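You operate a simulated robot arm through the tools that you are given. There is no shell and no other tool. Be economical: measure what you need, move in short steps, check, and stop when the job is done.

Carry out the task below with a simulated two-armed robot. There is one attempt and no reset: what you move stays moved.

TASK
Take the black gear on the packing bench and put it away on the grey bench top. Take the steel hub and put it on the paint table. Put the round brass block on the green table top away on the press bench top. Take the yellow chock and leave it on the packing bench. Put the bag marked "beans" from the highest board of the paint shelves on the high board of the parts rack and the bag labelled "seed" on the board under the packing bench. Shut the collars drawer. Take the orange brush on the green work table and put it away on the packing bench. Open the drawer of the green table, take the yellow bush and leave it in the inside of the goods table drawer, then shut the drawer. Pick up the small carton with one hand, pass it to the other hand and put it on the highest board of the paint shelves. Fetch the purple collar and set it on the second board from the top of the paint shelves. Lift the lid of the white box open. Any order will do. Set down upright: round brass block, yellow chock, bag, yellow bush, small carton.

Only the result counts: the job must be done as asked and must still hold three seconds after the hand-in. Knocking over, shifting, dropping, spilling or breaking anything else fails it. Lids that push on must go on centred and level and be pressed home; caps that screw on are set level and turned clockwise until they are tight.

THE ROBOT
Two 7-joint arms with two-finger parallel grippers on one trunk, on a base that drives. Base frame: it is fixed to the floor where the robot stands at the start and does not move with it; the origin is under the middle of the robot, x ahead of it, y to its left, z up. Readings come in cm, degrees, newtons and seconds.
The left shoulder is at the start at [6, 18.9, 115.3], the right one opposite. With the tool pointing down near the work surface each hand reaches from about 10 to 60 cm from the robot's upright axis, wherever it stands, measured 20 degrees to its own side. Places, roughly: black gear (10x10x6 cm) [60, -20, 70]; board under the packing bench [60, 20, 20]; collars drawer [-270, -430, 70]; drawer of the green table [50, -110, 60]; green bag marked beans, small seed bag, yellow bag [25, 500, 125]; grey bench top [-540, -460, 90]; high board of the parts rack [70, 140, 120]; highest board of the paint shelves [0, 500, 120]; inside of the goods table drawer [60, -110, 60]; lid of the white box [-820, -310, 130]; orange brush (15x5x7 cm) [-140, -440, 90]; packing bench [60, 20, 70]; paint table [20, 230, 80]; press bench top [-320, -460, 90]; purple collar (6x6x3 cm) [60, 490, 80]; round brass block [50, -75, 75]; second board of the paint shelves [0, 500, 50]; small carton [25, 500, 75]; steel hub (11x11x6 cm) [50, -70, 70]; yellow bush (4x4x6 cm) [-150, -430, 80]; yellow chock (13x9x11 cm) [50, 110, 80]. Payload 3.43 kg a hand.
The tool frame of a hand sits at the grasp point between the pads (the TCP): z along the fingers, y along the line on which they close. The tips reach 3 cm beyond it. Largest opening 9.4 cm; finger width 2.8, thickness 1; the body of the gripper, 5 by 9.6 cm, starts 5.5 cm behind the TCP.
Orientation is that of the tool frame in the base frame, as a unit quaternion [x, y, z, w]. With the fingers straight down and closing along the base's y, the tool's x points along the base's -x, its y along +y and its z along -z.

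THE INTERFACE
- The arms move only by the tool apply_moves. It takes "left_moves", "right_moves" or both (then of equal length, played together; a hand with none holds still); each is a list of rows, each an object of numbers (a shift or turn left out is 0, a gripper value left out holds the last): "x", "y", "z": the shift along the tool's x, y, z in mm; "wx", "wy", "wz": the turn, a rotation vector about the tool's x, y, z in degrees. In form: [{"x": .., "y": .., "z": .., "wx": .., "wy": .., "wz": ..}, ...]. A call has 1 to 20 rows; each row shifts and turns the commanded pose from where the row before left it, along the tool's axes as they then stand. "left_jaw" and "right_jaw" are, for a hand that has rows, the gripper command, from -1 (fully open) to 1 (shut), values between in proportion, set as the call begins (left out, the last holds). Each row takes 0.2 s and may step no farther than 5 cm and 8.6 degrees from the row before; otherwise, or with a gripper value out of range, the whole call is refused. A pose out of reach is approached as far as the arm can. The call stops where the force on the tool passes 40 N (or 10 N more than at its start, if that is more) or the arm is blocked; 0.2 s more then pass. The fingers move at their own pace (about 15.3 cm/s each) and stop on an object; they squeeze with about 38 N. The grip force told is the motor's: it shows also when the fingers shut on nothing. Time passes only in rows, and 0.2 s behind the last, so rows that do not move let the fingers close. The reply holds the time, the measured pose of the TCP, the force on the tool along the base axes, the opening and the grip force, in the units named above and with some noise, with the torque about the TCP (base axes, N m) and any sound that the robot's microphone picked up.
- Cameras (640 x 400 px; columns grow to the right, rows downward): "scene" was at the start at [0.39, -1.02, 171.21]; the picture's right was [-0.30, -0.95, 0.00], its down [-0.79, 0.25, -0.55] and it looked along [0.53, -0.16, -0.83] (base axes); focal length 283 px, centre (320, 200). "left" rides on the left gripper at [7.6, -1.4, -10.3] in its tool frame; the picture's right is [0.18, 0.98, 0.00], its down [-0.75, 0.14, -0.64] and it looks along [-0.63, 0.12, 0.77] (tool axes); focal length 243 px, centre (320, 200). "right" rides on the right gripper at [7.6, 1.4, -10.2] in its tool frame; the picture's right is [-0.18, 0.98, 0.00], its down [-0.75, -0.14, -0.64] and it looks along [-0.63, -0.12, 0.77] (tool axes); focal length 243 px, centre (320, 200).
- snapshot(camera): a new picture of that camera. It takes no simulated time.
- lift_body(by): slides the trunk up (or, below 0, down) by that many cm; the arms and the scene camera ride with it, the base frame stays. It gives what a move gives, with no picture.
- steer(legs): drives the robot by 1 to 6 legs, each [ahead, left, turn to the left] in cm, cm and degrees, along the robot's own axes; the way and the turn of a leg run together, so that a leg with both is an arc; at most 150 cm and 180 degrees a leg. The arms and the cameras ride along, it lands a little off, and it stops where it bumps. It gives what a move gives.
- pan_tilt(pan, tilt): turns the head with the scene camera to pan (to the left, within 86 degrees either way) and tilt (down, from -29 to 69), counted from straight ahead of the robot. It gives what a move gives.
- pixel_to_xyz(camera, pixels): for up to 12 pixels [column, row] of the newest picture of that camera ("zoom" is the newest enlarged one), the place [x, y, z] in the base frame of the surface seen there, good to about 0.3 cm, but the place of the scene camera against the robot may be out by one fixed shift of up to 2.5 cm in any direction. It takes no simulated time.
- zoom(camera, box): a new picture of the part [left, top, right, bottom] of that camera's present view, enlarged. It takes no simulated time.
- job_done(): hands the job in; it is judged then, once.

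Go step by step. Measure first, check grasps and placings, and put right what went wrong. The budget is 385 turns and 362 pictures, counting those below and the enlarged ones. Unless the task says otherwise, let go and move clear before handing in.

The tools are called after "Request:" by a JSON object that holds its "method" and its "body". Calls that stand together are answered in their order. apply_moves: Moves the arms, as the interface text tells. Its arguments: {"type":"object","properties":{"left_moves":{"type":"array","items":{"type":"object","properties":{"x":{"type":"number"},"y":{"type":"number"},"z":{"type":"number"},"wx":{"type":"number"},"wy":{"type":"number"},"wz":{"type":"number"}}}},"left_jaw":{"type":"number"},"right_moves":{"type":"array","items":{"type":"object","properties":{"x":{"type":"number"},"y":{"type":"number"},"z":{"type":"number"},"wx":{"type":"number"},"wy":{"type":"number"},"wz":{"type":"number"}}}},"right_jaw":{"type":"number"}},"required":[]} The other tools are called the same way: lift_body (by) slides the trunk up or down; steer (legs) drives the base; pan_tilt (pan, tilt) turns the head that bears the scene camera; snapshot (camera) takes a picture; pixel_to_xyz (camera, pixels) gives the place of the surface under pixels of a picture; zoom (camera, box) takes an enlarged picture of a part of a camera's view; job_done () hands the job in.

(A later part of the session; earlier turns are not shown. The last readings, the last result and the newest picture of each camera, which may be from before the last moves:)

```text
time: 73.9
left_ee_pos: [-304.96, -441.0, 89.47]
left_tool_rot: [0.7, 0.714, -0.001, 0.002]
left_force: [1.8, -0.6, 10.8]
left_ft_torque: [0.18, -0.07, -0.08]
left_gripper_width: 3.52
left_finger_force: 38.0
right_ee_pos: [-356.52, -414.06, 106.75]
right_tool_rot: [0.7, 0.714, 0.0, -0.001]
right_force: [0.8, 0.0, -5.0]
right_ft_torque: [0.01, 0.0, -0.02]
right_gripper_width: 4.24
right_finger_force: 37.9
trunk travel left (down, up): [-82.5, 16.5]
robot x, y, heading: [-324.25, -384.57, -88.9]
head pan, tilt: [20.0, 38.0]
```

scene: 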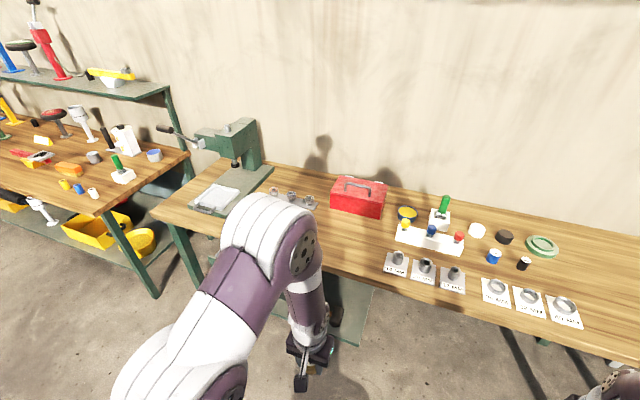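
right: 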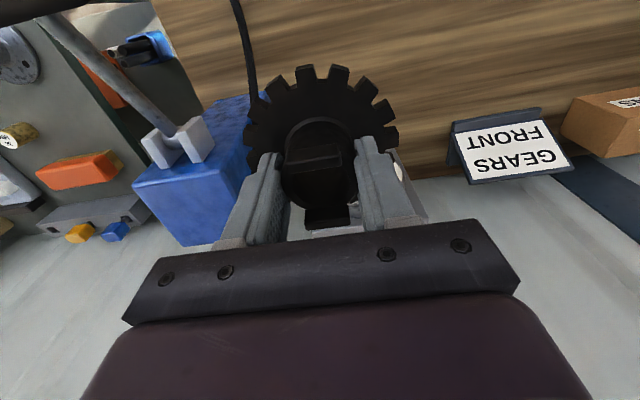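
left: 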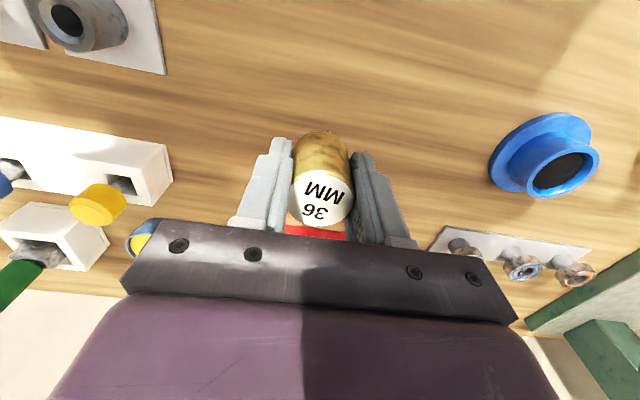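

The force of 10.8 N shows contact. Open and rise.

Request:
{"method": "apply_moves", "body": {"left_moves": [{"z": -1}, {}, {}], "left_jaw": -0.2}}

Request:
{"method": "apply_moves", "body": {"left_moves": [{"z": -40}, {"z": -40}, {"z": -40}, {"x": 40}, {"x": 40}, {"x": 40}, {"x": 40}, {"x": 40}, {"x": 40}, {"x": 40}]}}

Request:
{"method": "snapshot", "body": {"camera": "scene"}}

Request:
{"method": "snapshot", "body": {"camera": "left"}}

```text
time: 74.7
left_ee_pos: [-304.87, -440.88, 89.61]
left_tool_rot: [0.701, 0.713, 0.0, 0.0]
left_force: [0.3, 0.1, -0.1]
left_ft_torque: [0.01, 0.01, -0.02]
left_gripper_width: 5.65
left_finger_force: 0.0
right_ee_pos: [-356.5, -414.05, 106.71]
right_tool_rot: [0.701, 0.713, 0.001, 0.0]
right_force: [0.3, 0.7, -6.0]
right_ft_torque: [0.04, 0.02, 0.0]
right_gripper_width: 4.25
right_finger_force: 37.7
trunk travel left (down, up): [-82.5, 16.5]
robot x, y, heading: [-324.54, -384.34, -88.6]
head pan, tilt: [20.0, 38.0]
```

```text
time: 76.9
left_ee_pos: [-305.29, -412.81, 101.51]
left_tool_rot: [0.7, 0.714, -0.001, 0.001]
left_force: [-0.2, 0.4, -0.1]
left_ft_torque: [-0.02, 0.0, 0.0]
left_gripper_width: 5.63
left_finger_force: 0.0
right_ee_pos: [-356.56, -413.93, 106.84]
right_tool_rot: [0.7, 0.714, 0.001, 0.0]
right_force: [-0.2, -0.5, -6.1]
right_ft_torque: [-0.01, -0.01, 0.01]
right_gripper_width: 4.26
right_finger_force: 37.9
trunk travel left (down, up): [-82.5, 16.5]
robot x, y, heading: [-324.17, -384.34, -89.1]
head pan, tilt: [20.0, 38.0]
```

```text
332 pictures are left
```

scene: 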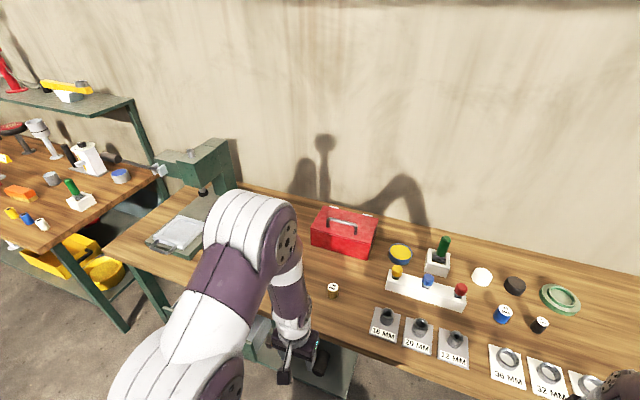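

```text
331 pictures are left
```

left: 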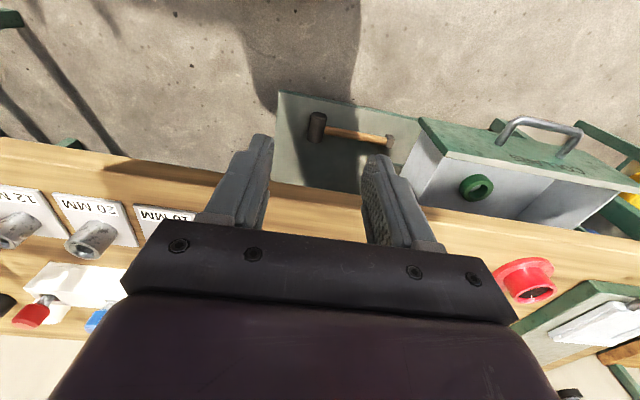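

Brass block stands at (333,289). The collars drawer is open with its front edge at about (520,165) in the left view. Measuring it.

Request:
{"method": "pixel_to_xyz", "body": {"camera": "left", "pixels": [[440, 135], [600, 175], [520, 155], [535, 120], [565, 140], [430, 190], [440, 210], [560, 230], [500, 128]]}}

Request:
{"method": "zoom", "body": {"camera": "left", "box": [380, 80, 640, 260]}}

```text
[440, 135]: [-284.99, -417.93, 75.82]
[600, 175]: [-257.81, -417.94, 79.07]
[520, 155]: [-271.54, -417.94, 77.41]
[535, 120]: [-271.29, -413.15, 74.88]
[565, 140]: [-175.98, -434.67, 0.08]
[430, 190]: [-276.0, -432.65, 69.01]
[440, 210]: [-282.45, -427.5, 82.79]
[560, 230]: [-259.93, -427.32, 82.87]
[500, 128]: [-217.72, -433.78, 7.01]
```

```text
2.22 times, centred on (510, 170) of left
```

zoom: 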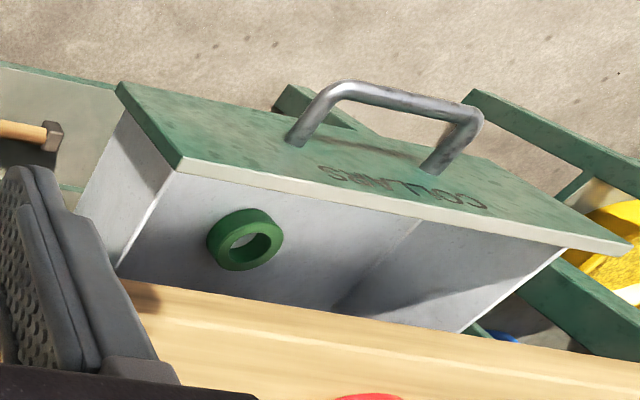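

Front panel at y=-417.9, x -286…-256. I'll shift the base so the left hand stands before it, close the fist and tilt it 45° forward.

Request:
{"method": "steer", "body": {"legs": [[-12, 0, 0], [0, 34, 0]]}}

Request:
{"method": "apply_moves", "body": {"left_moves": [{"wy": -7.5}, {"wy": -7.5}, {"wy": -7.5}, {"wy": -7.5}, {"wy": -7.5}, {"wy": -7.5}], "left_jaw": 1}}

Request:
{"method": "snapshot", "body": {"camera": "left"}}

```text
time: 80.0
left_ee_pos: [-271.54, -400.49, 101.49]
left_tool_rot: [0.701, 0.714, 0.0, 0.0]
left_force: [-0.4, -0.5, 0.1]
left_ft_torque: [0.03, 0.01, 0.0]
left_gripper_width: 5.66
left_finger_force: 0.1
right_ee_pos: [-322.82, -401.36, 106.75]
right_tool_rot: [0.7, 0.714, 0.0, -0.001]
right_force: [0.1, 0.2, -4.8]
right_ft_torque: [0.03, 0.01, -0.03]
right_gripper_width: 4.24
right_finger_force: 38.0
trunk travel left (down, up): [-82.5, 16.5]
robot x, y, heading: [-290.57, -371.99, -88.8]
head pan, tilt: [20.0, 38.0]
```

```text
time: 80.7
left_ee_pos: [-271.6, -401.35, 101.69]
left_tool_rot: [0.688, 0.701, -0.131, 0.133]
left_force: [1.1, -0.4, -0.8]
left_ft_torque: [0.0, 0.0, -0.02]
left_gripper_width: 0.0
left_finger_force: 32.6
right_ee_pos: [-322.63, -401.63, 106.7]
right_tool_rot: [0.7, 0.714, 0.001, -0.001]
right_force: [-0.8, -1.1, -5.2]
right_ft_torque: [0.0, 0.03, -0.01]
right_gripper_width: 4.26
right_finger_force: 37.9
trunk travel left (down, up): [-82.5, 16.5]
robot x, y, heading: [-290.77, -371.79, -89.0]
head pan, tilt: [20.0, 38.0]
stopped in row 3 (left hand): the force on the tool passed its limit (the readings are from after the stop); the commanded pose is now the measured one
```

```text
329 pictures are left
```

left: 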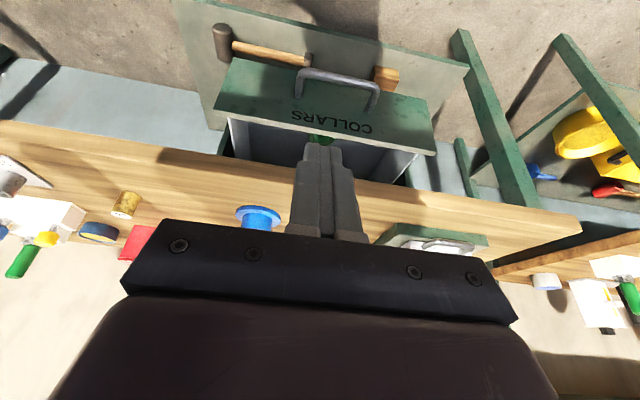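

The stop came from the fingers snapping shut; nothing is touching. Tilt is ~21°, continue the rest.

Request:
{"method": "apply_moves", "body": {"left_moves": [{"wy": -8}, {"wy": -8}, {"wy": -8}]}}

Request:
{"method": "apply_moves", "body": {"left_moves": [{"x": 31, "z": 31}, {"x": 31, "z": 31}, {"x": 31, "z": 31}, {"x": 31, "z": 31}, {"x": 31, "z": 31}]}}

Request:
{"method": "snapshot", "body": {"camera": "left"}}

```text
time: 81.2
left_ee_pos: [-271.59, -401.95, 102.27]
left_tool_rot: [0.675, 0.688, -0.188, 0.19]
left_force: [-0.2, -0.4, -0.2]
left_ft_torque: [-0.01, -0.03, 0.02]
left_gripper_width: 0.02
left_finger_force: 32.9
right_ee_pos: [-322.57, -401.41, 106.79]
right_tool_rot: [0.7, 0.714, 0.002, -0.001]
right_force: [1.0, -0.5, -6.1]
right_ft_torque: [0.01, 0.01, 0.0]
right_gripper_width: 4.22
right_finger_force: 38.2
trunk travel left (down, up): [-82.5, 16.5]
robot x, y, heading: [-290.5, -371.9, -89.0]
head pan, tilt: [20.0, 38.0]
stopped in row 2 (left hand): the force on the tool passed its limit (the readings are from after the stop); the commanded pose is now the measured one
```

```text
time: 82.4
left_ee_pos: [-271.74, -397.21, 81.02]
left_tool_rot: [0.673, 0.687, -0.192, 0.194]
left_force: [-0.1, -0.5, -1.1]
left_ft_torque: [-0.02, 0.0, 0.04]
left_gripper_width: 0.0
left_finger_force: 32.8
right_ee_pos: [-322.64, -401.43, 106.88]
right_tool_rot: [0.7, 0.714, 0.002, -0.001]
right_force: [-0.4, -0.2, -5.3]
right_ft_torque: [-0.01, 0.0, -0.03]
right_gripper_width: 4.24
right_finger_force: 38.1
trunk travel left (down, up): [-82.5, 16.5]
robot x, y, heading: [-290.72, -372.13, -88.8]
head pan, tilt: [20.0, 38.0]
```

```text
328 pictures are left
```

left: 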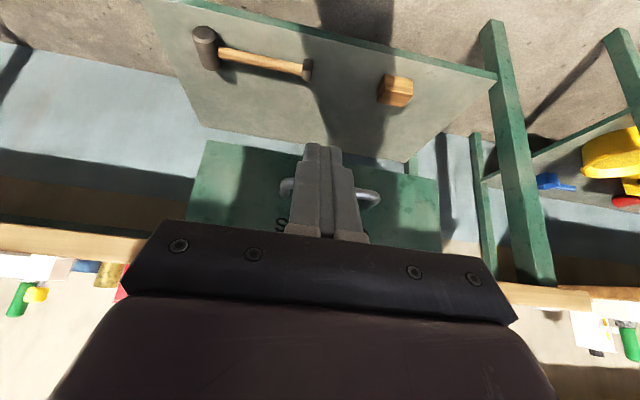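

Tilt is ~31°, fine. Drop 12 mm, advance 15 cm to just short of the panel, then push slowly.

Request:
{"method": "apply_moves", "body": {"left_moves": [{"x": 6, "z": 10}, {"x": -32, "z": 20}, {"x": -32, "z": 20}, {"x": -32, "z": 20}, {"x": -28, "z": 17}]}}

Request:
{"method": "apply_moves", "body": {"left_moves": [{"x": -9, "z": 5}, {"x": -9, "z": 5}, {"x": -9, "z": 5}, {"x": -9, "z": 5}, {"x": -9, "z": 5}, {"x": -9, "z": 5}, {"x": -9, "z": 5}, {"x": -9, "z": 5}, {"x": -9, "z": 5}, {"x": -9, "z": 5}, {"x": -9, "z": 5}, {"x": -9, "z": 5}, {"x": -9, "z": 5}]}}

Request:
{"method": "snapshot", "body": {"camera": "left"}}

```text
time: 83.6
left_ee_pos: [-271.39, -411.25, 79.52]
left_tool_rot: [0.675, 0.688, -0.188, 0.19]
left_force: [-1.4, -0.3, 0.1]
left_ft_torque: [0.03, 0.0, 0.0]
left_gripper_width: 0.02
left_finger_force: 32.6
right_ee_pos: [-322.71, -401.47, 106.71]
right_tool_rot: [0.701, 0.713, 0.002, -0.001]
right_force: [0.0, 0.0, -5.6]
right_ft_torque: [0.0, -0.03, -0.01]
right_gripper_width: 4.24
right_finger_force: 38.2
trunk travel left (down, up): [-82.5, 16.5]
robot x, y, heading: [-290.08, -372.03, -89.1]
head pan, tilt: [20.0, 38.0]
```

```text
time: 86.4
left_ee_pos: [-271.08, -424.67, 80.06]
left_tool_rot: [0.675, 0.688, -0.188, 0.191]
left_force: [-0.5, 2.1, -0.7]
left_ft_torque: [0.06, -0.01, -0.01]
left_gripper_width: 0.01
left_finger_force: 33.1
right_ee_pos: [-322.75, -401.48, 106.77]
right_tool_rot: [0.7, 0.714, 0.001, -0.001]
right_force: [0.6, 0.0, -5.6]
right_ft_torque: [-0.02, 0.01, -0.01]
right_gripper_width: 4.25
right_finger_force: 38.3
trunk travel left (down, up): [-82.5, 16.5]
robot x, y, heading: [-290.48, -372.1, -89.0]
head pan, tilt: [20.0, 38.0]
```

```text
327 pictures are left
```

left: 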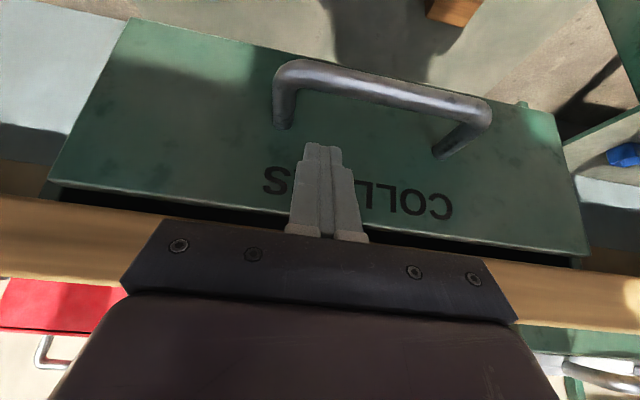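

Drawer is moving, with ~2 N. Keep pushing until it stops.

Request:
{"method": "apply_moves", "body": {"left_moves": [{"x": -4, "z": 2.5}, {"x": -4, "z": 2.5}, {"x": -4, "z": 2.5}, {"x": -4, "z": 2.5}, {"x": -4, "z": 2.5}, {"x": -4, "z": 2.5}, {"x": -4, "z": 2.5}, {"x": -4, "z": 2.5}]}}

Request:
{"method": "snapshot", "body": {"camera": "left"}}

```text
time: 87.6
left_ee_pos: [-271.15, -425.64, 79.61]
left_tool_rot: [0.676, 0.691, -0.179, 0.182]
left_force: [0.3, 15.9, 7.1]
left_ft_torque: [0.23, 0.0, -0.05]
left_gripper_width: 0.0
left_finger_force: 33.6
right_ee_pos: [-322.73, -401.17, 106.65]
right_tool_rot: [0.7, 0.714, 0.001, -0.001]
right_force: [-0.8, -0.1, -4.3]
right_ft_torque: [0.02, -0.02, 0.01]
right_gripper_width: 4.25
right_finger_force: 37.8
trunk travel left (down, up): [-82.5, 16.5]
robot x, y, heading: [-289.94, -372.07, -88.9]
head pan, tilt: [20.0, 38.0]
stopped in row 6 (left hand): the force on the tool passed its limit (the readings are from after the stop); the commanded pose is now the measured one
```

```text
326 pictures are left
```

left: 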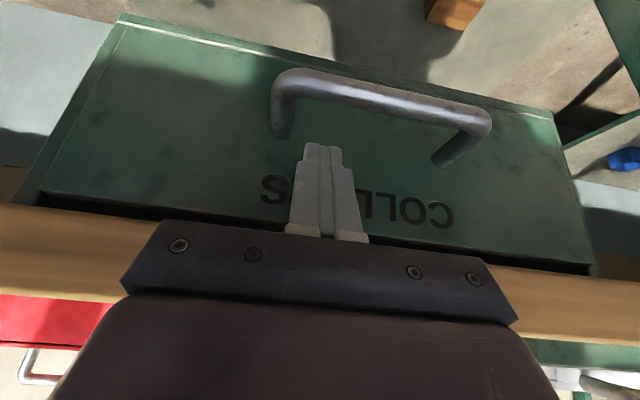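

Stopped with contact at the tips. Back the hand off and check how the drawer sits.

Request:
{"method": "apply_moves", "body": {"left_moves": [{"x": 34, "z": -20}, {"x": 34, "z": -20}, {"x": 34, "z": -20}, {"x": 34, "z": -20}, {"x": 34, "z": -20}]}}

Request:
{"method": "snapshot", "body": {"camera": "left"}}

Request:
{"method": "pixel_to_xyz", "body": {"camera": "left", "pixels": [[250, 190], [400, 190], [250, 225], [450, 225]]}}

```text
time: 88.8
left_ee_pos: [-271.51, -406.3, 79.78]
left_tool_rot: [0.676, 0.69, -0.183, 0.185]
left_force: [-0.2, 0.5, -0.9]
left_ft_torque: [-0.01, -0.01, 0.02]
left_gripper_width: 0.0
left_finger_force: 33.1
right_ee_pos: [-322.67, -401.44, 106.83]
right_tool_rot: [0.7, 0.714, 0.0, 0.0]
right_force: [0.1, 0.2, -5.4]
right_ft_torque: [0.03, -0.02, -0.02]
right_gripper_width: 4.25
right_finger_force: 38.5
trunk travel left (down, up): [-82.5, 16.5]
robot x, y, heading: [-290.43, -372.24, -89.0]
head pan, tilt: [20.0, 38.0]
```

```text
325 pictures are left
```

left: 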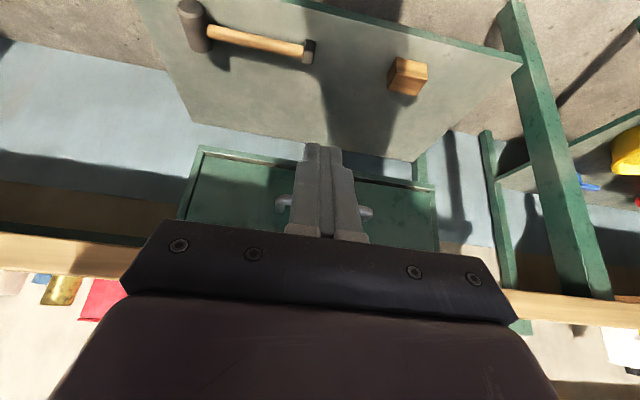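

```text
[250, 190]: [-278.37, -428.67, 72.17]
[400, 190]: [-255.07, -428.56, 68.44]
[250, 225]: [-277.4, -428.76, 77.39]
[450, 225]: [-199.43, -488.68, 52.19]
```

Panel now at y=-428.7. Raise the hand and un-tilt, then check the drawer against its frame with the scene camera.

Request:
{"method": "apply_moves", "body": {"left_moves": [{"x": -10, "z": -40, "wy": 5}, {"x": -10, "z": -40, "wy": 5}, {"x": -10, "z": -40, "wy": 5}, {"z": -40, "wy": 5}, {"z": -40, "wy": 5}, {"z": -40, "wy": 5}]}}

Request:
{"method": "pan_tilt", "body": {"pan": 30, "tilt": 62}}

Request:
{"method": "snapshot", "body": {"camera": "scene"}}

Request:
{"method": "snapshot", "body": {"camera": "left"}}

```text
time: 90.2
left_ee_pos: [-271.56, -401.92, 103.62]
left_tool_rot: [0.699, 0.715, -0.001, -0.001]
left_force: [0.4, 1.5, -0.1]
left_ft_torque: [-0.04, 0.01, 0.02]
left_gripper_width: 0.0
left_finger_force: 32.7
right_ee_pos: [-322.75, -401.26, 106.86]
right_tool_rot: [0.701, 0.713, 0.002, -0.001]
right_force: [0.6, 0.7, -4.8]
right_ft_torque: [-0.01, -0.02, 0.02]
right_gripper_width: 4.22
right_finger_force: 38.1
trunk travel left (down, up): [-82.5, 16.5]
robot x, y, heading: [-290.42, -372.09, -88.8]
head pan, tilt: [20.0, 38.0]
```

```text
time: 91.1
left_ee_pos: [-271.69, -402.16, 103.69]
left_tool_rot: [0.7, 0.715, -0.001, 0.0]
left_force: [-0.3, -0.1, 0.4]
left_ft_torque: [-0.01, 0.03, 0.02]
left_gripper_width: 0.01
left_finger_force: 32.4
right_ee_pos: [-322.57, -401.52, 106.79]
right_tool_rot: [0.701, 0.714, 0.001, -0.001]
right_force: [-0.2, 0.8, -5.2]
right_ft_torque: [-0.01, -0.03, -0.01]
right_gripper_width: 4.23
right_finger_force: 38.2
trunk travel left (down, up): [-82.5, 16.5]
robot x, y, heading: [-290.43, -371.7, -88.7]
head pan, tilt: [30.0, 62.0]
```

```text
324 pictures are left
```

scene: 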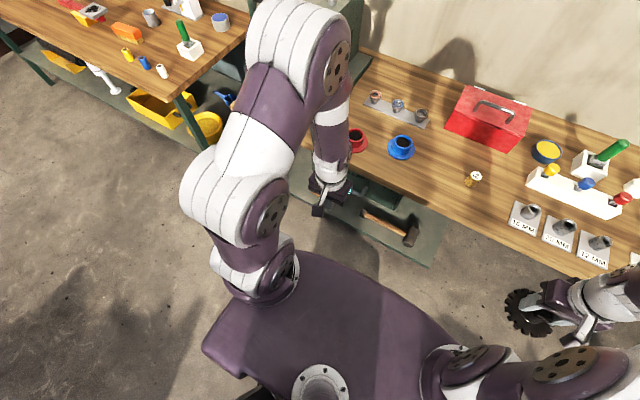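

```text
323 pictures are left
```

left: 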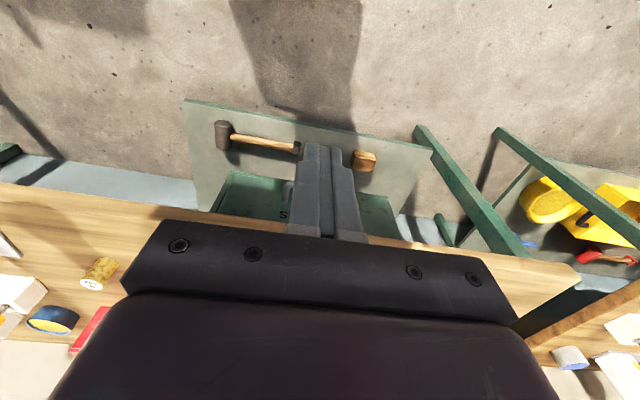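

Drawer looks shut. Drive right 235 cm to the grey bench.

Request:
{"method": "steer", "body": {"legs": [[0, -118, 0], [0, -117, 0]]}}

Request:
{"method": "pan_tilt", "body": {"pan": 0, "tilt": 35}}

Request:
{"method": "snapshot", "body": {"camera": "scene"}}

```text
time: 102.7
left_ee_pos: [-507.04, -409.53, 103.83]
left_tool_rot: [0.695, 0.719, -0.001, -0.001]
left_force: [0.1, -0.6, 0.0]
left_ft_torque: [0.0, -0.02, 0.0]
left_gripper_width: 0.0
left_finger_force: 32.7
right_ee_pos: [-558.1, -409.59, 106.68]
right_tool_rot: [0.696, 0.718, 0.002, -0.002]
right_force: [0.9, -0.1, -4.7]
right_ft_torque: [0.01, 0.01, -0.01]
right_gripper_width: 4.23
right_finger_force: 38.2
trunk travel left (down, up): [-82.5, 16.5]
robot x, y, heading: [-526.35, -379.51, -88.1]
head pan, tilt: [30.0, 62.0]
```

```text
time: 103.6
left_ee_pos: [-506.95, -409.59, 103.59]
left_tool_rot: [0.696, 0.718, 0.0, 0.0]
left_force: [-0.4, 0.3, -1.0]
left_ft_torque: [0.0, -0.01, 0.01]
left_gripper_width: 0.0
left_finger_force: 32.7
right_ee_pos: [-558.06, -409.56, 106.69]
right_tool_rot: [0.696, 0.718, 0.002, -0.001]
right_force: [-0.1, -0.1, -6.0]
right_ft_torque: [0.02, -0.04, 0.0]
right_gripper_width: 4.26
right_finger_force: 38.4
trunk travel left (down, up): [-82.5, 16.5]
robot x, y, heading: [-526.12, -379.85, -88.3]
head pan, tilt: [0.0, 35.0]
```

```text
322 pictures are left
```

scene: 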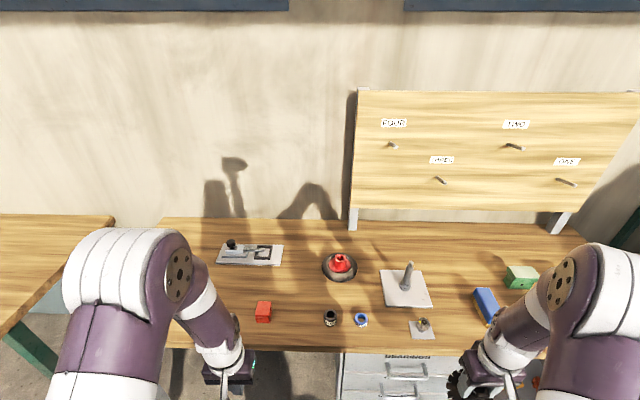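

Free bench space at around (293,295) between the red cube and the black knob, and (450,250). Measuring.

Request:
{"method": "pixel_to_xyz", "body": {"camera": "scene", "pixels": [[295, 300], [263, 312], [330, 318], [295, 275], [340, 268], [455, 250], [300, 345], [430, 300], [475, 300], [240, 265]]}}

```text
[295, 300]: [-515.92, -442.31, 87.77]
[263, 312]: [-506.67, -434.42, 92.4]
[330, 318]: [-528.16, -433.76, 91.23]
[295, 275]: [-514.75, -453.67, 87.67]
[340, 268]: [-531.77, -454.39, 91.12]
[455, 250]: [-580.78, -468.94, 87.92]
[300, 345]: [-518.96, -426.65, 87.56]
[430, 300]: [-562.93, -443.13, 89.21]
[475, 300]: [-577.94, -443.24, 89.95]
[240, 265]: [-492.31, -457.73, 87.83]
```

Target for the gear: (-514.5,-447). Shift the base left 31, ahead 10.

Request:
{"method": "steer", "body": {"legs": [[0, 31, 0], [10, 0, 0]]}}

Request:
{"method": "snapshot", "body": {"camera": "right"}}

```text
time: 106.4
left_ee_pos: [-476.43, -418.56, 103.68]
left_tool_rot: [0.696, 0.718, -0.001, 0.0]
left_force: [0.1, 0.3, -0.5]
left_ft_torque: [-0.02, -0.02, -0.01]
left_gripper_width: 0.0
left_finger_force: 32.7
right_ee_pos: [-527.4, -418.44, 106.77]
right_tool_rot: [0.698, 0.717, 0.0, -0.001]
right_force: [-0.6, 0.0, -5.4]
right_ft_torque: [0.03, 0.03, 0.01]
right_gripper_width: 4.25
right_finger_force: 38.0
trunk travel left (down, up): [-82.5, 16.5]
robot x, y, heading: [-495.62, -388.8, -88.7]
head pan, tilt: [0.0, 35.0]
```

```text
321 pictures are left
```

right: 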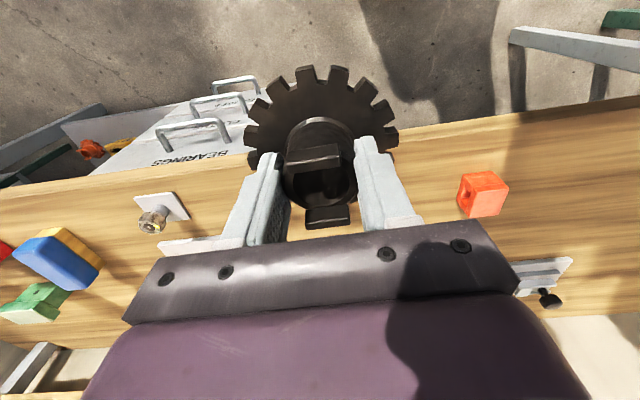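

Move right hand over (-514.5,-447) and look.

Request:
{"method": "apply_moves", "body": {"right_moves": [{"x": -41, "y": 18}, {"x": -41, "y": 18}, {"x": -41, "y": 18}, {"x": -41, "y": 18}, {"x": -41, "y": 17}, {"x": -41, "y": 17}, {"x": -42, "y": 17}]}}

Request:
{"method": "snapshot", "body": {"camera": "right"}}

Request:
{"method": "pixel_to_xyz", "body": {"camera": "right", "pixels": [[200, 60], [320, 40], [440, 60], [430, 140], [210, 140], [150, 180], [480, 200]]}}

```text
time: 108.0
left_ee_pos: [-476.38, -418.83, 103.63]
left_tool_rot: [0.696, 0.718, 0.0, -0.001]
left_force: [0.5, -0.1, 0.4]
left_ft_torque: [0.02, -0.02, 0.04]
left_gripper_width: 0.0
left_finger_force: 33.5
right_ee_pos: [-514.1, -447.09, 106.42]
right_tool_rot: [0.697, 0.717, 0.002, -0.003]
right_force: [0.6, 0.4, -4.9]
right_ft_torque: [0.02, 0.01, -0.05]
right_gripper_width: 4.22
right_finger_force: 38.2
trunk travel left (down, up): [-82.5, 16.5]
robot x, y, heading: [-495.27, -388.31, -88.3]
head pan, tilt: [0.0, 35.0]
```

```text
320 pictures are left
```

right: 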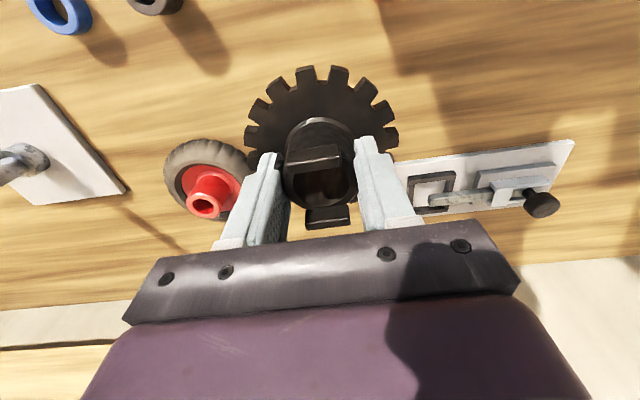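

```text
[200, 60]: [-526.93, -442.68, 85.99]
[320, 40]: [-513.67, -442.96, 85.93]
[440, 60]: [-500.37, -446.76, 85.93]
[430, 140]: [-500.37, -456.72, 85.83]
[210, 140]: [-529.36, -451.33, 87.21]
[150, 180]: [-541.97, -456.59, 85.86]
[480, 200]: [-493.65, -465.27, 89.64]
```

Bench z = 85.95; neighbours clear if I come 2 cm nearer. Lower to just above contact.

Request:
{"method": "apply_moves", "body": {"right_moves": [{"x": 20, "z": 30}, {"z": 40}, {"z": 40}, {"z": 30}, {"z": 12}]}}

Request:
{"method": "apply_moves", "body": {"right_moves": [{"z": 2}, {"z": 2}]}}

```text
time: 109.2
left_ee_pos: [-476.29, -418.61, 103.67]
left_tool_rot: [0.697, 0.717, -0.001, 0.0]
left_force: [0.4, -0.6, -0.1]
left_ft_torque: [-0.03, -0.01, 0.02]
left_gripper_width: 0.0
left_finger_force: 33.2
right_ee_pos: [-514.39, -444.97, 91.52]
right_tool_rot: [0.697, 0.717, 0.002, -0.001]
right_force: [0.4, -1.0, -6.1]
right_ft_torque: [0.03, -0.02, 0.03]
right_gripper_width: 4.25
right_finger_force: 38.5
trunk travel left (down, up): [-82.5, 16.5]
robot x, y, heading: [-495.25, -388.7, -88.3]
head pan, tilt: [0.0, 35.0]
```

```text
time: 109.8
left_ee_pos: [-476.42, -418.6, 103.58]
left_tool_rot: [0.696, 0.718, -0.001, -0.001]
left_force: [0.0, 0.0, -0.2]
left_ft_torque: [0.01, 0.0, 0.02]
left_gripper_width: 0.0
left_finger_force: 33.2
right_ee_pos: [-514.37, -444.9, 90.97]
right_tool_rot: [0.697, 0.717, 0.001, -0.001]
right_force: [-0.9, -0.2, -5.8]
right_ft_torque: [-0.02, 0.0, 0.03]
right_gripper_width: 4.24
right_finger_force: 37.7
trunk travel left (down, up): [-82.5, 16.5]
robot x, y, heading: [-495.48, -388.51, -88.2]
head pan, tilt: [0.0, 35.0]
```

Request:
{"method": "apply_moves", "body": {"right_moves": [{"z": 1.5}, {"z": 1.5}]}}

Request:
{"method": "apply_moves", "body": {"right_moves": [{"z": 1.5}, {}]}}

```text
time: 110.4
left_ee_pos: [-476.3, -418.55, 103.74]
left_tool_rot: [0.696, 0.718, -0.001, -0.001]
left_force: [0.2, -0.7, -1.0]
left_ft_torque: [0.01, 0.03, 0.0]
left_gripper_width: 0.0
left_finger_force: 34.0
right_ee_pos: [-514.4, -444.92, 90.88]
right_tool_rot: [0.697, 0.717, 0.0, 0.001]
right_force: [-0.9, 1.2, 7.3]
right_ft_torque: [-0.58, 0.17, -0.06]
right_gripper_width: 4.23
right_finger_force: 38.6
trunk travel left (down, up): [-82.5, 16.5]
robot x, y, heading: [-495.28, -388.85, -88.5]
head pan, tilt: [0.0, 35.0]
```

```text
time: 111.0
left_ee_pos: [-476.31, -418.4, 103.71]
left_tool_rot: [0.697, 0.717, -0.002, 0.001]
left_force: [0.2, 0.0, 0.7]
left_ft_torque: [-0.03, 0.0, -0.03]
left_gripper_width: 0.0
left_finger_force: 33.2
right_ee_pos: [-514.29, -444.88, 90.91]
right_tool_rot: [0.697, 0.717, -0.001, 0.001]
right_force: [-4.0, -2.2, 26.4]
right_ft_torque: [0.44, -0.09, -0.01]
right_gripper_width: 4.21
right_finger_force: 37.9
trunk travel left (down, up): [-82.5, 16.5]
robot x, y, heading: [-495.21, -388.85, -88.2]
head pan, tilt: [0.0, 35.0]
```

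In contact (26 N). Ease 1.5 mm, open, rise, check.

Request:
{"method": "apply_moves", "body": {"right_moves": [{"z": -1.5}, {}, {}], "right_jaw": -0.38}}

Request:
{"method": "apply_moves", "body": {"right_moves": [{"z": -40}, {"z": -40}, {"z": -40}, {"z": -40}, {"x": 40}, {"x": 40}, {"x": 40}, {"x": 40}, {"x": 40}, {"x": 40}]}}

Request:
{"method": "snapshot", "body": {"camera": "scene"}}

```text
time: 111.8
left_ee_pos: [-476.38, -418.61, 103.67]
left_tool_rot: [0.697, 0.717, -0.001, 0.0]
left_force: [-0.3, 0.3, -0.6]
left_ft_torque: [-0.01, 0.0, -0.01]
left_gripper_width: 0.0
left_finger_force: 32.6
right_ee_pos: [-514.33, -444.82, 90.71]
right_tool_rot: [0.697, 0.717, 0.001, -0.002]
right_force: [0.3, 0.5, -0.3]
right_ft_torque: [-0.03, 0.0, 0.0]
right_gripper_width: 6.47
right_finger_force: 0.0
trunk travel left (down, up): [-82.5, 16.5]
robot x, y, heading: [-495.23, -388.23, -88.2]
head pan, tilt: [0.0, 35.0]
```

```text
time: 114.0
left_ee_pos: [-476.42, -418.43, 103.8]
left_tool_rot: [0.696, 0.718, -0.001, 0.001]
left_force: [0.3, 0.1, -0.2]
left_ft_torque: [-0.02, 0.0, 0.0]
left_gripper_width: 0.0
left_finger_force: 33.2
right_ee_pos: [-515.02, -420.64, 106.89]
right_tool_rot: [0.697, 0.718, 0.001, 0.0]
right_force: [-0.7, -0.1, 0.7]
right_ft_torque: [-0.03, 0.02, -0.01]
right_gripper_width: 6.49
right_finger_force: 0.0
trunk travel left (down, up): [-82.5, 16.5]
robot x, y, heading: [-495.48, -388.44, -88.7]
head pan, tilt: [0.0, 35.0]
```

```text
319 pictures are left
```

scene: 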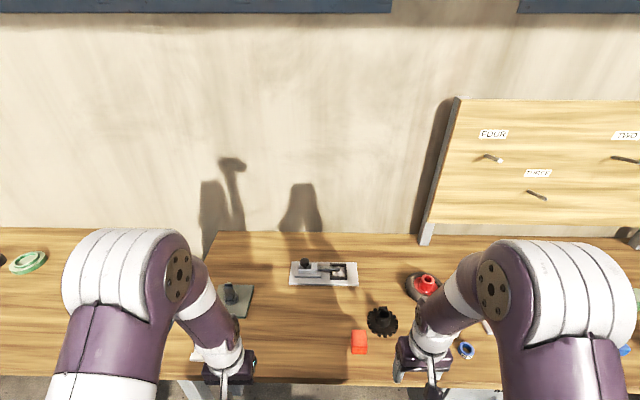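

Gear stands at (381,320). Now to the white box: back off and look right.

Request:
{"method": "steer", "body": {"legs": [[-35, 0, 0]]}}

Request:
{"method": "pan_tilt", "body": {"pan": -75, "tilt": 20}}

Request:
{"method": "snapshot", "body": {"camera": "scene"}}

Request:
{"method": "pixel_to_xyz", "body": {"camera": "scene", "pixels": [[100, 200], [200, 200], [300, 200], [400, 200], [500, 200], [300, 260], [400, 300], [250, 240], [320, 160], [560, 240]]}}

```text
time: 116.3
left_ee_pos: [-477.43, -383.46, 103.68]
left_tool_rot: [0.697, 0.717, 0.0, -0.001]
left_force: [0.5, -0.3, -0.2]
left_ft_torque: [-0.02, 0.01, 0.01]
left_gripper_width: 0.0
left_finger_force: 32.7
right_ee_pos: [-516.13, -385.7, 106.76]
right_tool_rot: [0.698, 0.716, 0.001, -0.002]
right_force: [0.9, 0.1, 0.0]
right_ft_torque: [0.01, 0.01, 0.01]
right_gripper_width: 6.5
right_finger_force: 0.1
trunk travel left (down, up): [-82.5, 16.5]
robot x, y, heading: [-496.28, -353.41, -88.7]
head pan, tilt: [0.0, 35.0]
```

```text
time: 117.8
left_ee_pos: [-477.44, -383.53, 103.69]
left_tool_rot: [0.697, 0.717, -0.001, -0.001]
left_force: [0.2, 0.7, 0.2]
left_ft_torque: [-0.01, 0.0, 0.02]
left_gripper_width: 0.01
left_finger_force: 32.8
right_ee_pos: [-516.11, -385.72, 106.93]
right_tool_rot: [0.698, 0.716, 0.001, -0.002]
right_force: [-0.7, 0.1, 0.2]
right_ft_torque: [-0.01, 0.02, -0.02]
right_gripper_width: 6.51
right_finger_force: 0.0
trunk travel left (down, up): [-82.5, 16.5]
robot x, y, heading: [-496.58, -353.27, -88.8]
head pan, tilt: [-75.0, 20.0]
```

```text
318 pictures are left
```

scene: 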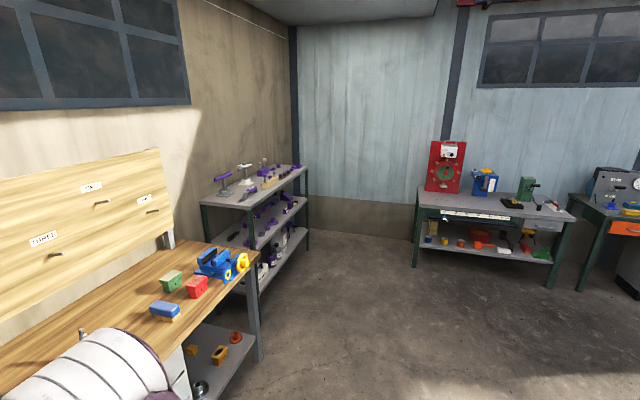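

```text
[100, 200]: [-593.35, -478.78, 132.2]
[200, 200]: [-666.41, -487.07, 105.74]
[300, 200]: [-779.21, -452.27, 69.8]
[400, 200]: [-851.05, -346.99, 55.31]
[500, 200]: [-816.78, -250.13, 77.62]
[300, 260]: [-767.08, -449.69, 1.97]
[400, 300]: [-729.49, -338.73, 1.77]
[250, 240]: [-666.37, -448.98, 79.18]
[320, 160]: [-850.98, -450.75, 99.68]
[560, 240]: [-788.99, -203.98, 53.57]
```

The white box is at (450,153) on a red board above the far table. Turn right 90° and drive toward it.

Request:
{"method": "steer", "body": {"legs": [[0, 0, -91], [100, -40, 0], [100, 0, 0]]}}

Request:
{"method": "pan_tilt", "body": {"pan": 0, "tilt": 20}}

Request:
{"method": "snapshot", "body": {"camera": "scene"}}

```text
time: 132.0
left_ee_pos: [-726.54, -332.19, 103.64]
left_tool_rot: [1.0, 0.002, 0.0, -0.001]
left_force: [-0.5, -0.1, 0.4]
left_ft_torque: [0.0, 0.01, 0.0]
left_gripper_width: 0.0
left_finger_force: 32.7
right_ee_pos: [-727.68, -293.2, 106.78]
right_tool_rot: [1.0, 0.001, 0.002, -0.001]
right_force: [0.5, 0.1, -0.2]
right_ft_torque: [-0.02, 0.0, 0.01]
right_gripper_width: 6.47
right_finger_force: 0.0
trunk travel left (down, up): [-82.5, 16.5]
robot x, y, heading: [-696.0, -313.85, -180.2]
head pan, tilt: [-75.0, 20.0]
```

```text
time: 133.5
left_ee_pos: [-726.51, -332.14, 103.71]
left_tool_rot: [1.0, 0.002, -0.001, -0.001]
left_force: [0.0, 0.3, -0.1]
left_ft_torque: [-0.01, 0.01, 0.0]
left_gripper_width: 0.0
left_finger_force: 33.1
right_ee_pos: [-727.62, -293.45, 106.89]
right_tool_rot: [1.0, 0.002, 0.002, 0.0]
right_force: [0.2, 0.1, 0.1]
right_ft_torque: [0.01, 0.01, -0.02]
right_gripper_width: 6.5
right_finger_force: 0.1
trunk travel left (down, up): [-82.5, 16.5]
robot x, y, heading: [-695.95, -313.97, -179.8]
head pan, tilt: [0.0, 20.0]
```

```text
317 pictures are left
```

scene: 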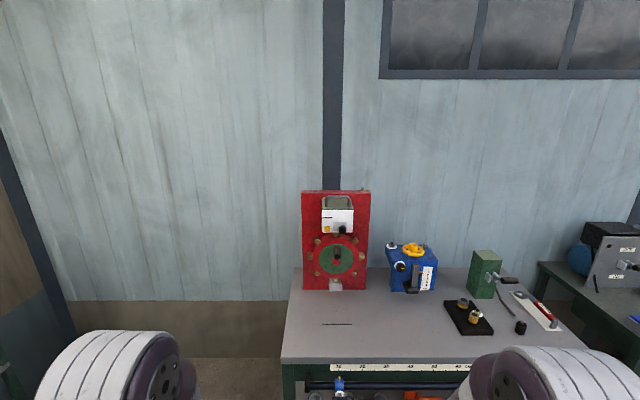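

Request:
{"method": "zoom", "body": {"camera": "scene", "box": [280, 180, 400, 300]}}

Request:
{"method": "pixel_to_xyz", "body": {"camera": "scene", "pixels": [[337, 203], [325, 215], [350, 215], [337, 225], [342, 230], [310, 205], [336, 258], [330, 325], [323, 200], [352, 200]]}}

```text
3.33 times, centred on (340, 240) of scene
```

zoom: 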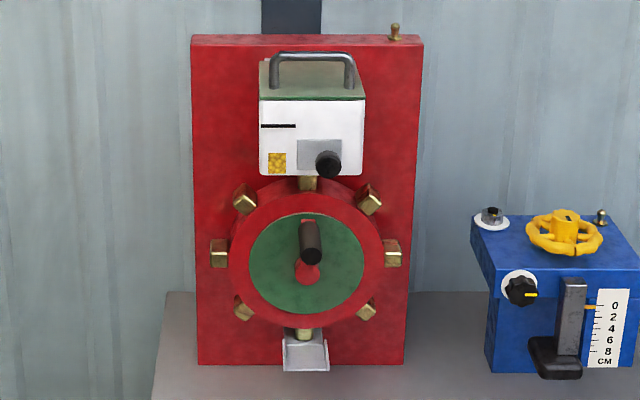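

```text
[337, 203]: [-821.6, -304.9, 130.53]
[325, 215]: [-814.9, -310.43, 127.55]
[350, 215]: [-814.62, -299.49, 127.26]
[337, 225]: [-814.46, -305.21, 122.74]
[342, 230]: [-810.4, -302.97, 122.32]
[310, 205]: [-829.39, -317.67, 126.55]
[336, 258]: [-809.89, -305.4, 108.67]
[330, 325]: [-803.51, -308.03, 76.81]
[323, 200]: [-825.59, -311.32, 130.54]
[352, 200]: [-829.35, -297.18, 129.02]
```

The green lid with its U-handle sits on top of the white box, hinged at the back. I'll raise the trunk and drive up so the right hand can reach it.

Request:
{"method": "lift_body", "body": {"by": 16}}

Request:
{"method": "steer", "body": {"legs": [[40, 11, 0]]}}

Request:
{"method": "apply_moves", "body": {"right_moves": [{"z": -30}, {"z": -30}, {"z": -30}, {"z": -30}, {"z": -30}], "right_jaw": -0.3}}

Request:
{"method": "snapshot", "body": {"camera": "right"}}

Request:
{"method": "pan_tilt", "body": {"pan": 0, "tilt": 35}}

Request:
{"method": "snapshot", "body": {"camera": "scene"}}

```text
time: 135.3
left_ee_pos: [-726.62, -332.11, 119.74]
left_tool_rot: [1.0, 0.003, -0.001, -0.001]
left_force: [-0.4, 0.8, -0.2]
left_ft_torque: [0.02, 0.01, 0.05]
left_gripper_width: 0.02
left_finger_force: 32.6
right_ee_pos: [-727.74, -293.4, 122.99]
right_tool_rot: [1.0, 0.002, 0.002, 0.0]
right_force: [-0.4, 0.6, 0.0]
right_ft_torque: [-0.02, 0.01, 0.02]
right_gripper_width: 6.49
right_finger_force: 0.0
trunk travel left (down, up): [-98.5, 0.5]
robot x, y, heading: [-696.18, -313.87, -179.9]
head pan, tilt: [0.0, 20.0]
```

```text
time: 137.8
left_ee_pos: [-766.1, -343.16, 119.69]
left_tool_rot: [1.0, 0.002, -0.001, -0.001]
left_force: [-0.1, 0.0, 0.3]
left_ft_torque: [0.03, 0.01, 0.0]
left_gripper_width: 0.02
left_finger_force: 32.8
right_ee_pos: [-767.2, -304.46, 122.96]
right_tool_rot: [1.0, 0.002, 0.0, 0.001]
right_force: [0.1, 0.2, 0.1]
right_ft_torque: [0.03, 0.0, -0.03]
right_gripper_width: 6.49
right_finger_force: 0.0
trunk travel left (down, up): [-98.5, 0.5]
robot x, y, heading: [-735.79, -325.33, -179.8]
head pan, tilt: [0.0, 20.0]
```

```text
time: 139.0
left_ee_pos: [-766.01, -343.41, 119.82]
left_tool_rot: [1.0, 0.003, -0.001, 0.0]
left_force: [1.0, 0.7, -0.7]
left_ft_torque: [0.0, 0.03, 0.01]
left_gripper_width: 0.0
left_finger_force: 32.8
right_ee_pos: [-767.41, -304.46, 138.0]
right_tool_rot: [1.0, 0.002, 0.002, 0.0]
right_force: [0.2, 0.2, 0.3]
right_ft_torque: [-0.02, 0.04, -0.01]
right_gripper_width: 6.09
right_finger_force: 0.1
trunk travel left (down, up): [-98.5, 0.5]
robot x, y, heading: [-735.85, -324.76, -179.5]
head pan, tilt: [0.0, 20.0]
```

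```text
315 pictures are left
```

right: 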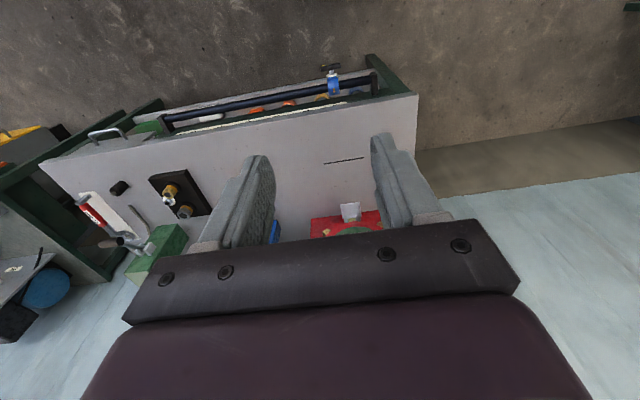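

```text
time: 139.8
left_ee_pos: [-766.07, -343.18, 119.66]
left_tool_rot: [1.0, 0.003, -0.001, -0.001]
left_force: [0.5, -0.3, -0.1]
left_ft_torque: [-0.03, -0.04, -0.03]
left_gripper_width: 0.0
left_finger_force: 33.4
right_ee_pos: [-767.53, -304.47, 137.76]
right_tool_rot: [1.0, 0.002, 0.001, 0.0]
right_force: [-0.5, -0.2, 1.4]
right_ft_torque: [-0.02, 0.0, 0.0]
right_gripper_width: 6.12
right_finger_force: 0.1
trunk travel left (down, up): [-98.5, 0.5]
robot x, y, heading: [-735.5, -325.27, -179.7]
head pan, tilt: [0.0, 35.0]
```

```text
314 pictures are left
```

scene: 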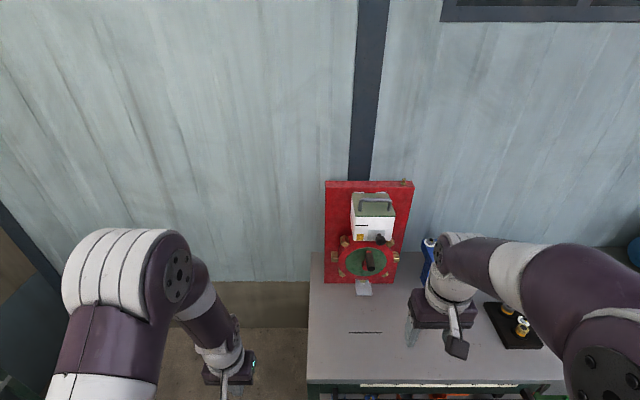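

Clear view of the box at (373,215). Zoom and measure the lid and handle.

Request:
{"method": "zoom", "body": {"camera": "scene", "box": [320, 170, 420, 250]}}

Request:
{"method": "pixel_to_xyz", "body": {"camera": "zoom", "pixels": [[255, 210], [345, 200], [460, 210], [240, 280], [480, 285], [345, 260], [230, 210], [340, 165], [345, 300], [500, 90], [150, 95]]}}

```text
5.00 times, centred on (370, 210) of scene
```

zoom: 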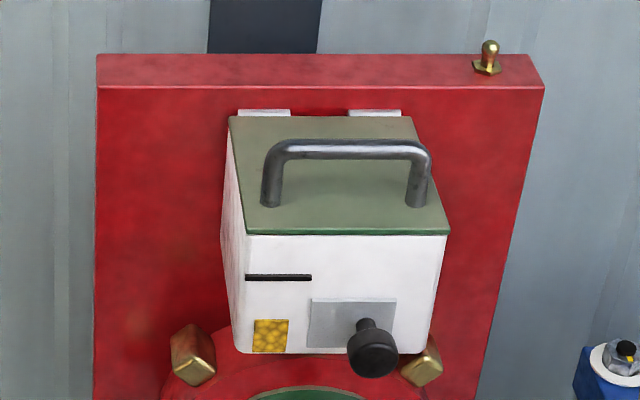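

```text
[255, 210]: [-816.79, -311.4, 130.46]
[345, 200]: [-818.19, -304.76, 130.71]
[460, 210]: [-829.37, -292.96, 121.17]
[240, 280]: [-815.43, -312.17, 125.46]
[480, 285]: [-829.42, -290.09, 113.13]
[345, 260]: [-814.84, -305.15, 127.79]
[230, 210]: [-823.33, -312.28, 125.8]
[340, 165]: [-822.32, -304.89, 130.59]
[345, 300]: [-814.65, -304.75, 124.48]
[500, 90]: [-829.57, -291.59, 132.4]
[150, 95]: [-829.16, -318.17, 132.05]
```

Measure the bar itself.

Request:
{"method": "pixel_to_xyz", "body": {"camera": "zoom", "pixels": [[290, 149], [345, 149], [400, 149], [265, 180], [418, 185], [345, 145], [345, 153], [300, 70], [270, 200], [415, 200]]}}

```text
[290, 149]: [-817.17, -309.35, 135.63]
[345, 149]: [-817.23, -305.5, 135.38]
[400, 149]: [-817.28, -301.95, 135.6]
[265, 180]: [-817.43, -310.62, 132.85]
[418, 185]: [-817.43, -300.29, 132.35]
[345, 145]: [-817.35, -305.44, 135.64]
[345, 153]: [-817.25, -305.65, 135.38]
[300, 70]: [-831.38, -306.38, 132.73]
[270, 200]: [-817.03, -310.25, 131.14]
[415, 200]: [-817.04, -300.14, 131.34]
```

Bar centre about (-817.6,-305.5,135.3) in scene coordinates. Turn the right hand 90° about its axis so it closes front-to-back.

Request:
{"method": "apply_moves", "body": {"right_moves": [{"wz": 5}, {"wz": 5}, {"wz": 5}, {"wz": 5}, {"wz": 5}, {"wz": 5}, {"wz": 5}, {"wz": 5}, {"wz": 5}, {"wz": 5}, {"wz": 5}, {"wz": 5}, {"wz": 5}, {"wz": 5}, {"wz": 5}, {"wz": 5}, {"wz": 5}, {"wz": 5}]}}

Request:
{"method": "apply_moves", "body": {"right_moves": [{"wx": -5}, {"wx": -5}, {"wx": -5}, {"wx": -5}, {"wx": -5}, {"wx": -5}, {"wx": -5}, {"wx": -5}, {"wx": -5}]}}

Request:
{"method": "snapshot", "body": {"camera": "scene"}}

Request:
{"method": "snapshot", "body": {"camera": "right"}}

```text
time: 143.6
left_ee_pos: [-766.1, -343.24, 119.68]
left_tool_rot: [1.0, 0.003, 0.0, -0.001]
left_force: [0.1, -0.4, -1.1]
left_ft_torque: [0.01, 0.01, -0.04]
left_gripper_width: 0.01
left_finger_force: 32.6
right_ee_pos: [-767.45, -304.63, 137.85]
right_tool_rot: [0.707, -0.707, 0.002, -0.001]
right_force: [0.0, -0.8, 0.7]
right_ft_torque: [-0.03, -0.02, -0.04]
right_gripper_width: 6.12
right_finger_force: 0.0
trunk travel left (down, up): [-98.5, 0.5]
robot x, y, heading: [-735.81, -324.87, -179.8]
head pan, tilt: [0.0, 35.0]
```

```text
time: 145.6
left_ee_pos: [-766.11, -343.32, 119.67]
left_tool_rot: [1.0, 0.003, -0.001, 0.0]
left_force: [-0.4, 0.5, -0.2]
left_ft_torque: [0.02, 0.0, 0.02]
left_gripper_width: 0.02
left_finger_force: 32.9
right_ee_pos: [-771.22, -304.56, 137.51]
right_tool_rot: [0.671, -0.663, -0.223, 0.246]
right_force: [-0.7, 0.2, 0.3]
right_ft_torque: [-0.02, 0.02, 0.03]
right_gripper_width: 6.11
right_finger_force: 0.0
right hand out of reach, approached as far as the arm can: row 6, 7, 8, 9
trunk travel left (down, up): [-98.5, 0.5]
robot x, y, heading: [-735.84, -324.95, -179.7]
head pan, tilt: [0.0, 35.0]
```

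```text
312 pictures are left
```

scene: 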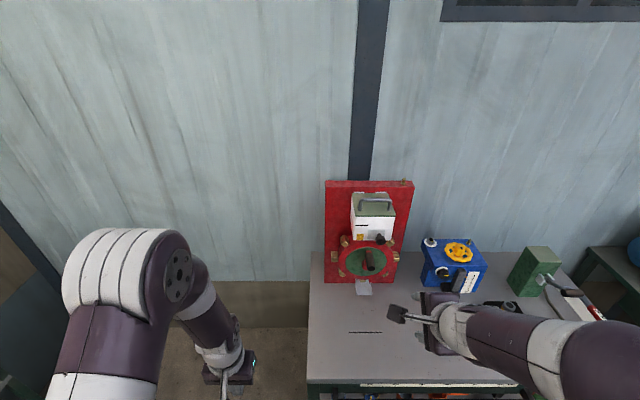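

```text
311 pictures are left
```

right: 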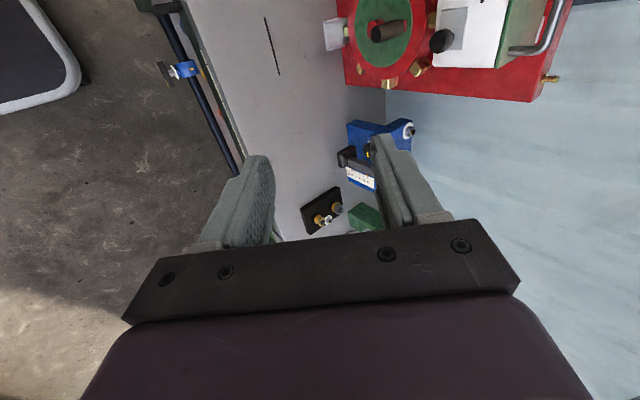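

The wrist reached ~37° tilt so far because it is close in. Move forward and see whether the 45° tilt is attained.

Request:
{"method": "apply_moves", "body": {"right_moves": [{"z": 28, "y": 28}, {"z": 28, "y": 28}, {"z": 28, "y": 28}, {"z": 28, "y": 28}, {"z": 28, "y": 28}]}}

Request:
{"method": "snapshot", "body": {"camera": "right"}}

Request:
{"method": "snapshot", "body": {"camera": "scene"}}

```text
time: 146.8
left_ee_pos: [-766.32, -343.23, 119.53]
left_tool_rot: [1.0, 0.003, 0.001, -0.001]
left_force: [-0.4, 0.8, 0.1]
left_ft_torque: [0.02, -0.02, 0.01]
left_gripper_width: 0.0
left_finger_force: 33.2
right_ee_pos: [-791.13, -305.11, 135.26]
right_tool_rot: [0.672, -0.662, -0.222, 0.246]
right_force: [-1.2, -0.3, 0.7]
right_ft_torque: [-0.02, 0.01, -0.01]
right_gripper_width: 6.09
right_finger_force: 0.1
trunk travel left (down, up): [-98.5, 0.5]
robot x, y, heading: [-735.84, -325.1, -179.8]
head pan, tilt: [0.0, 35.0]
```

```text
310 pictures are left
```

right: 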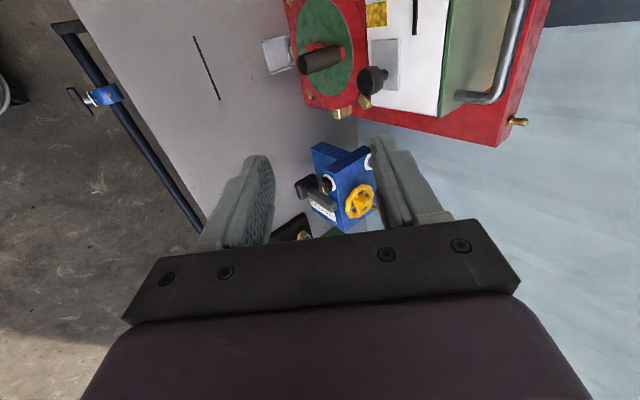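

```text
309 pictures are left
```

scene: 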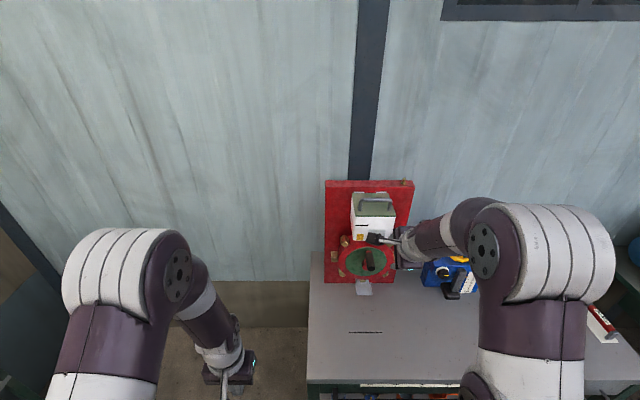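

Handle seen at (515,45) to (480,97). Measure it with the wrist camera.

Request:
{"method": "pixel_to_xyz", "body": {"camera": "right", "pixels": [[515, 45], [508, 65], [521, 20], [502, 85], [470, 97], [480, 60], [455, 70], [500, 92], [545, 80], [517, 122]]}}

```text
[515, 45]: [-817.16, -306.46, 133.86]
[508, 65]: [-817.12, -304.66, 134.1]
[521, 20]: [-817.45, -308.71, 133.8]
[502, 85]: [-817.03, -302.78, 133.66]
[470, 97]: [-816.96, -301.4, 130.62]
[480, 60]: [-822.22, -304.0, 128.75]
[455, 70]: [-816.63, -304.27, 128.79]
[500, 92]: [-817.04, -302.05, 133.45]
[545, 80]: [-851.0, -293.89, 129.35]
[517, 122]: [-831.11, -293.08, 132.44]
```

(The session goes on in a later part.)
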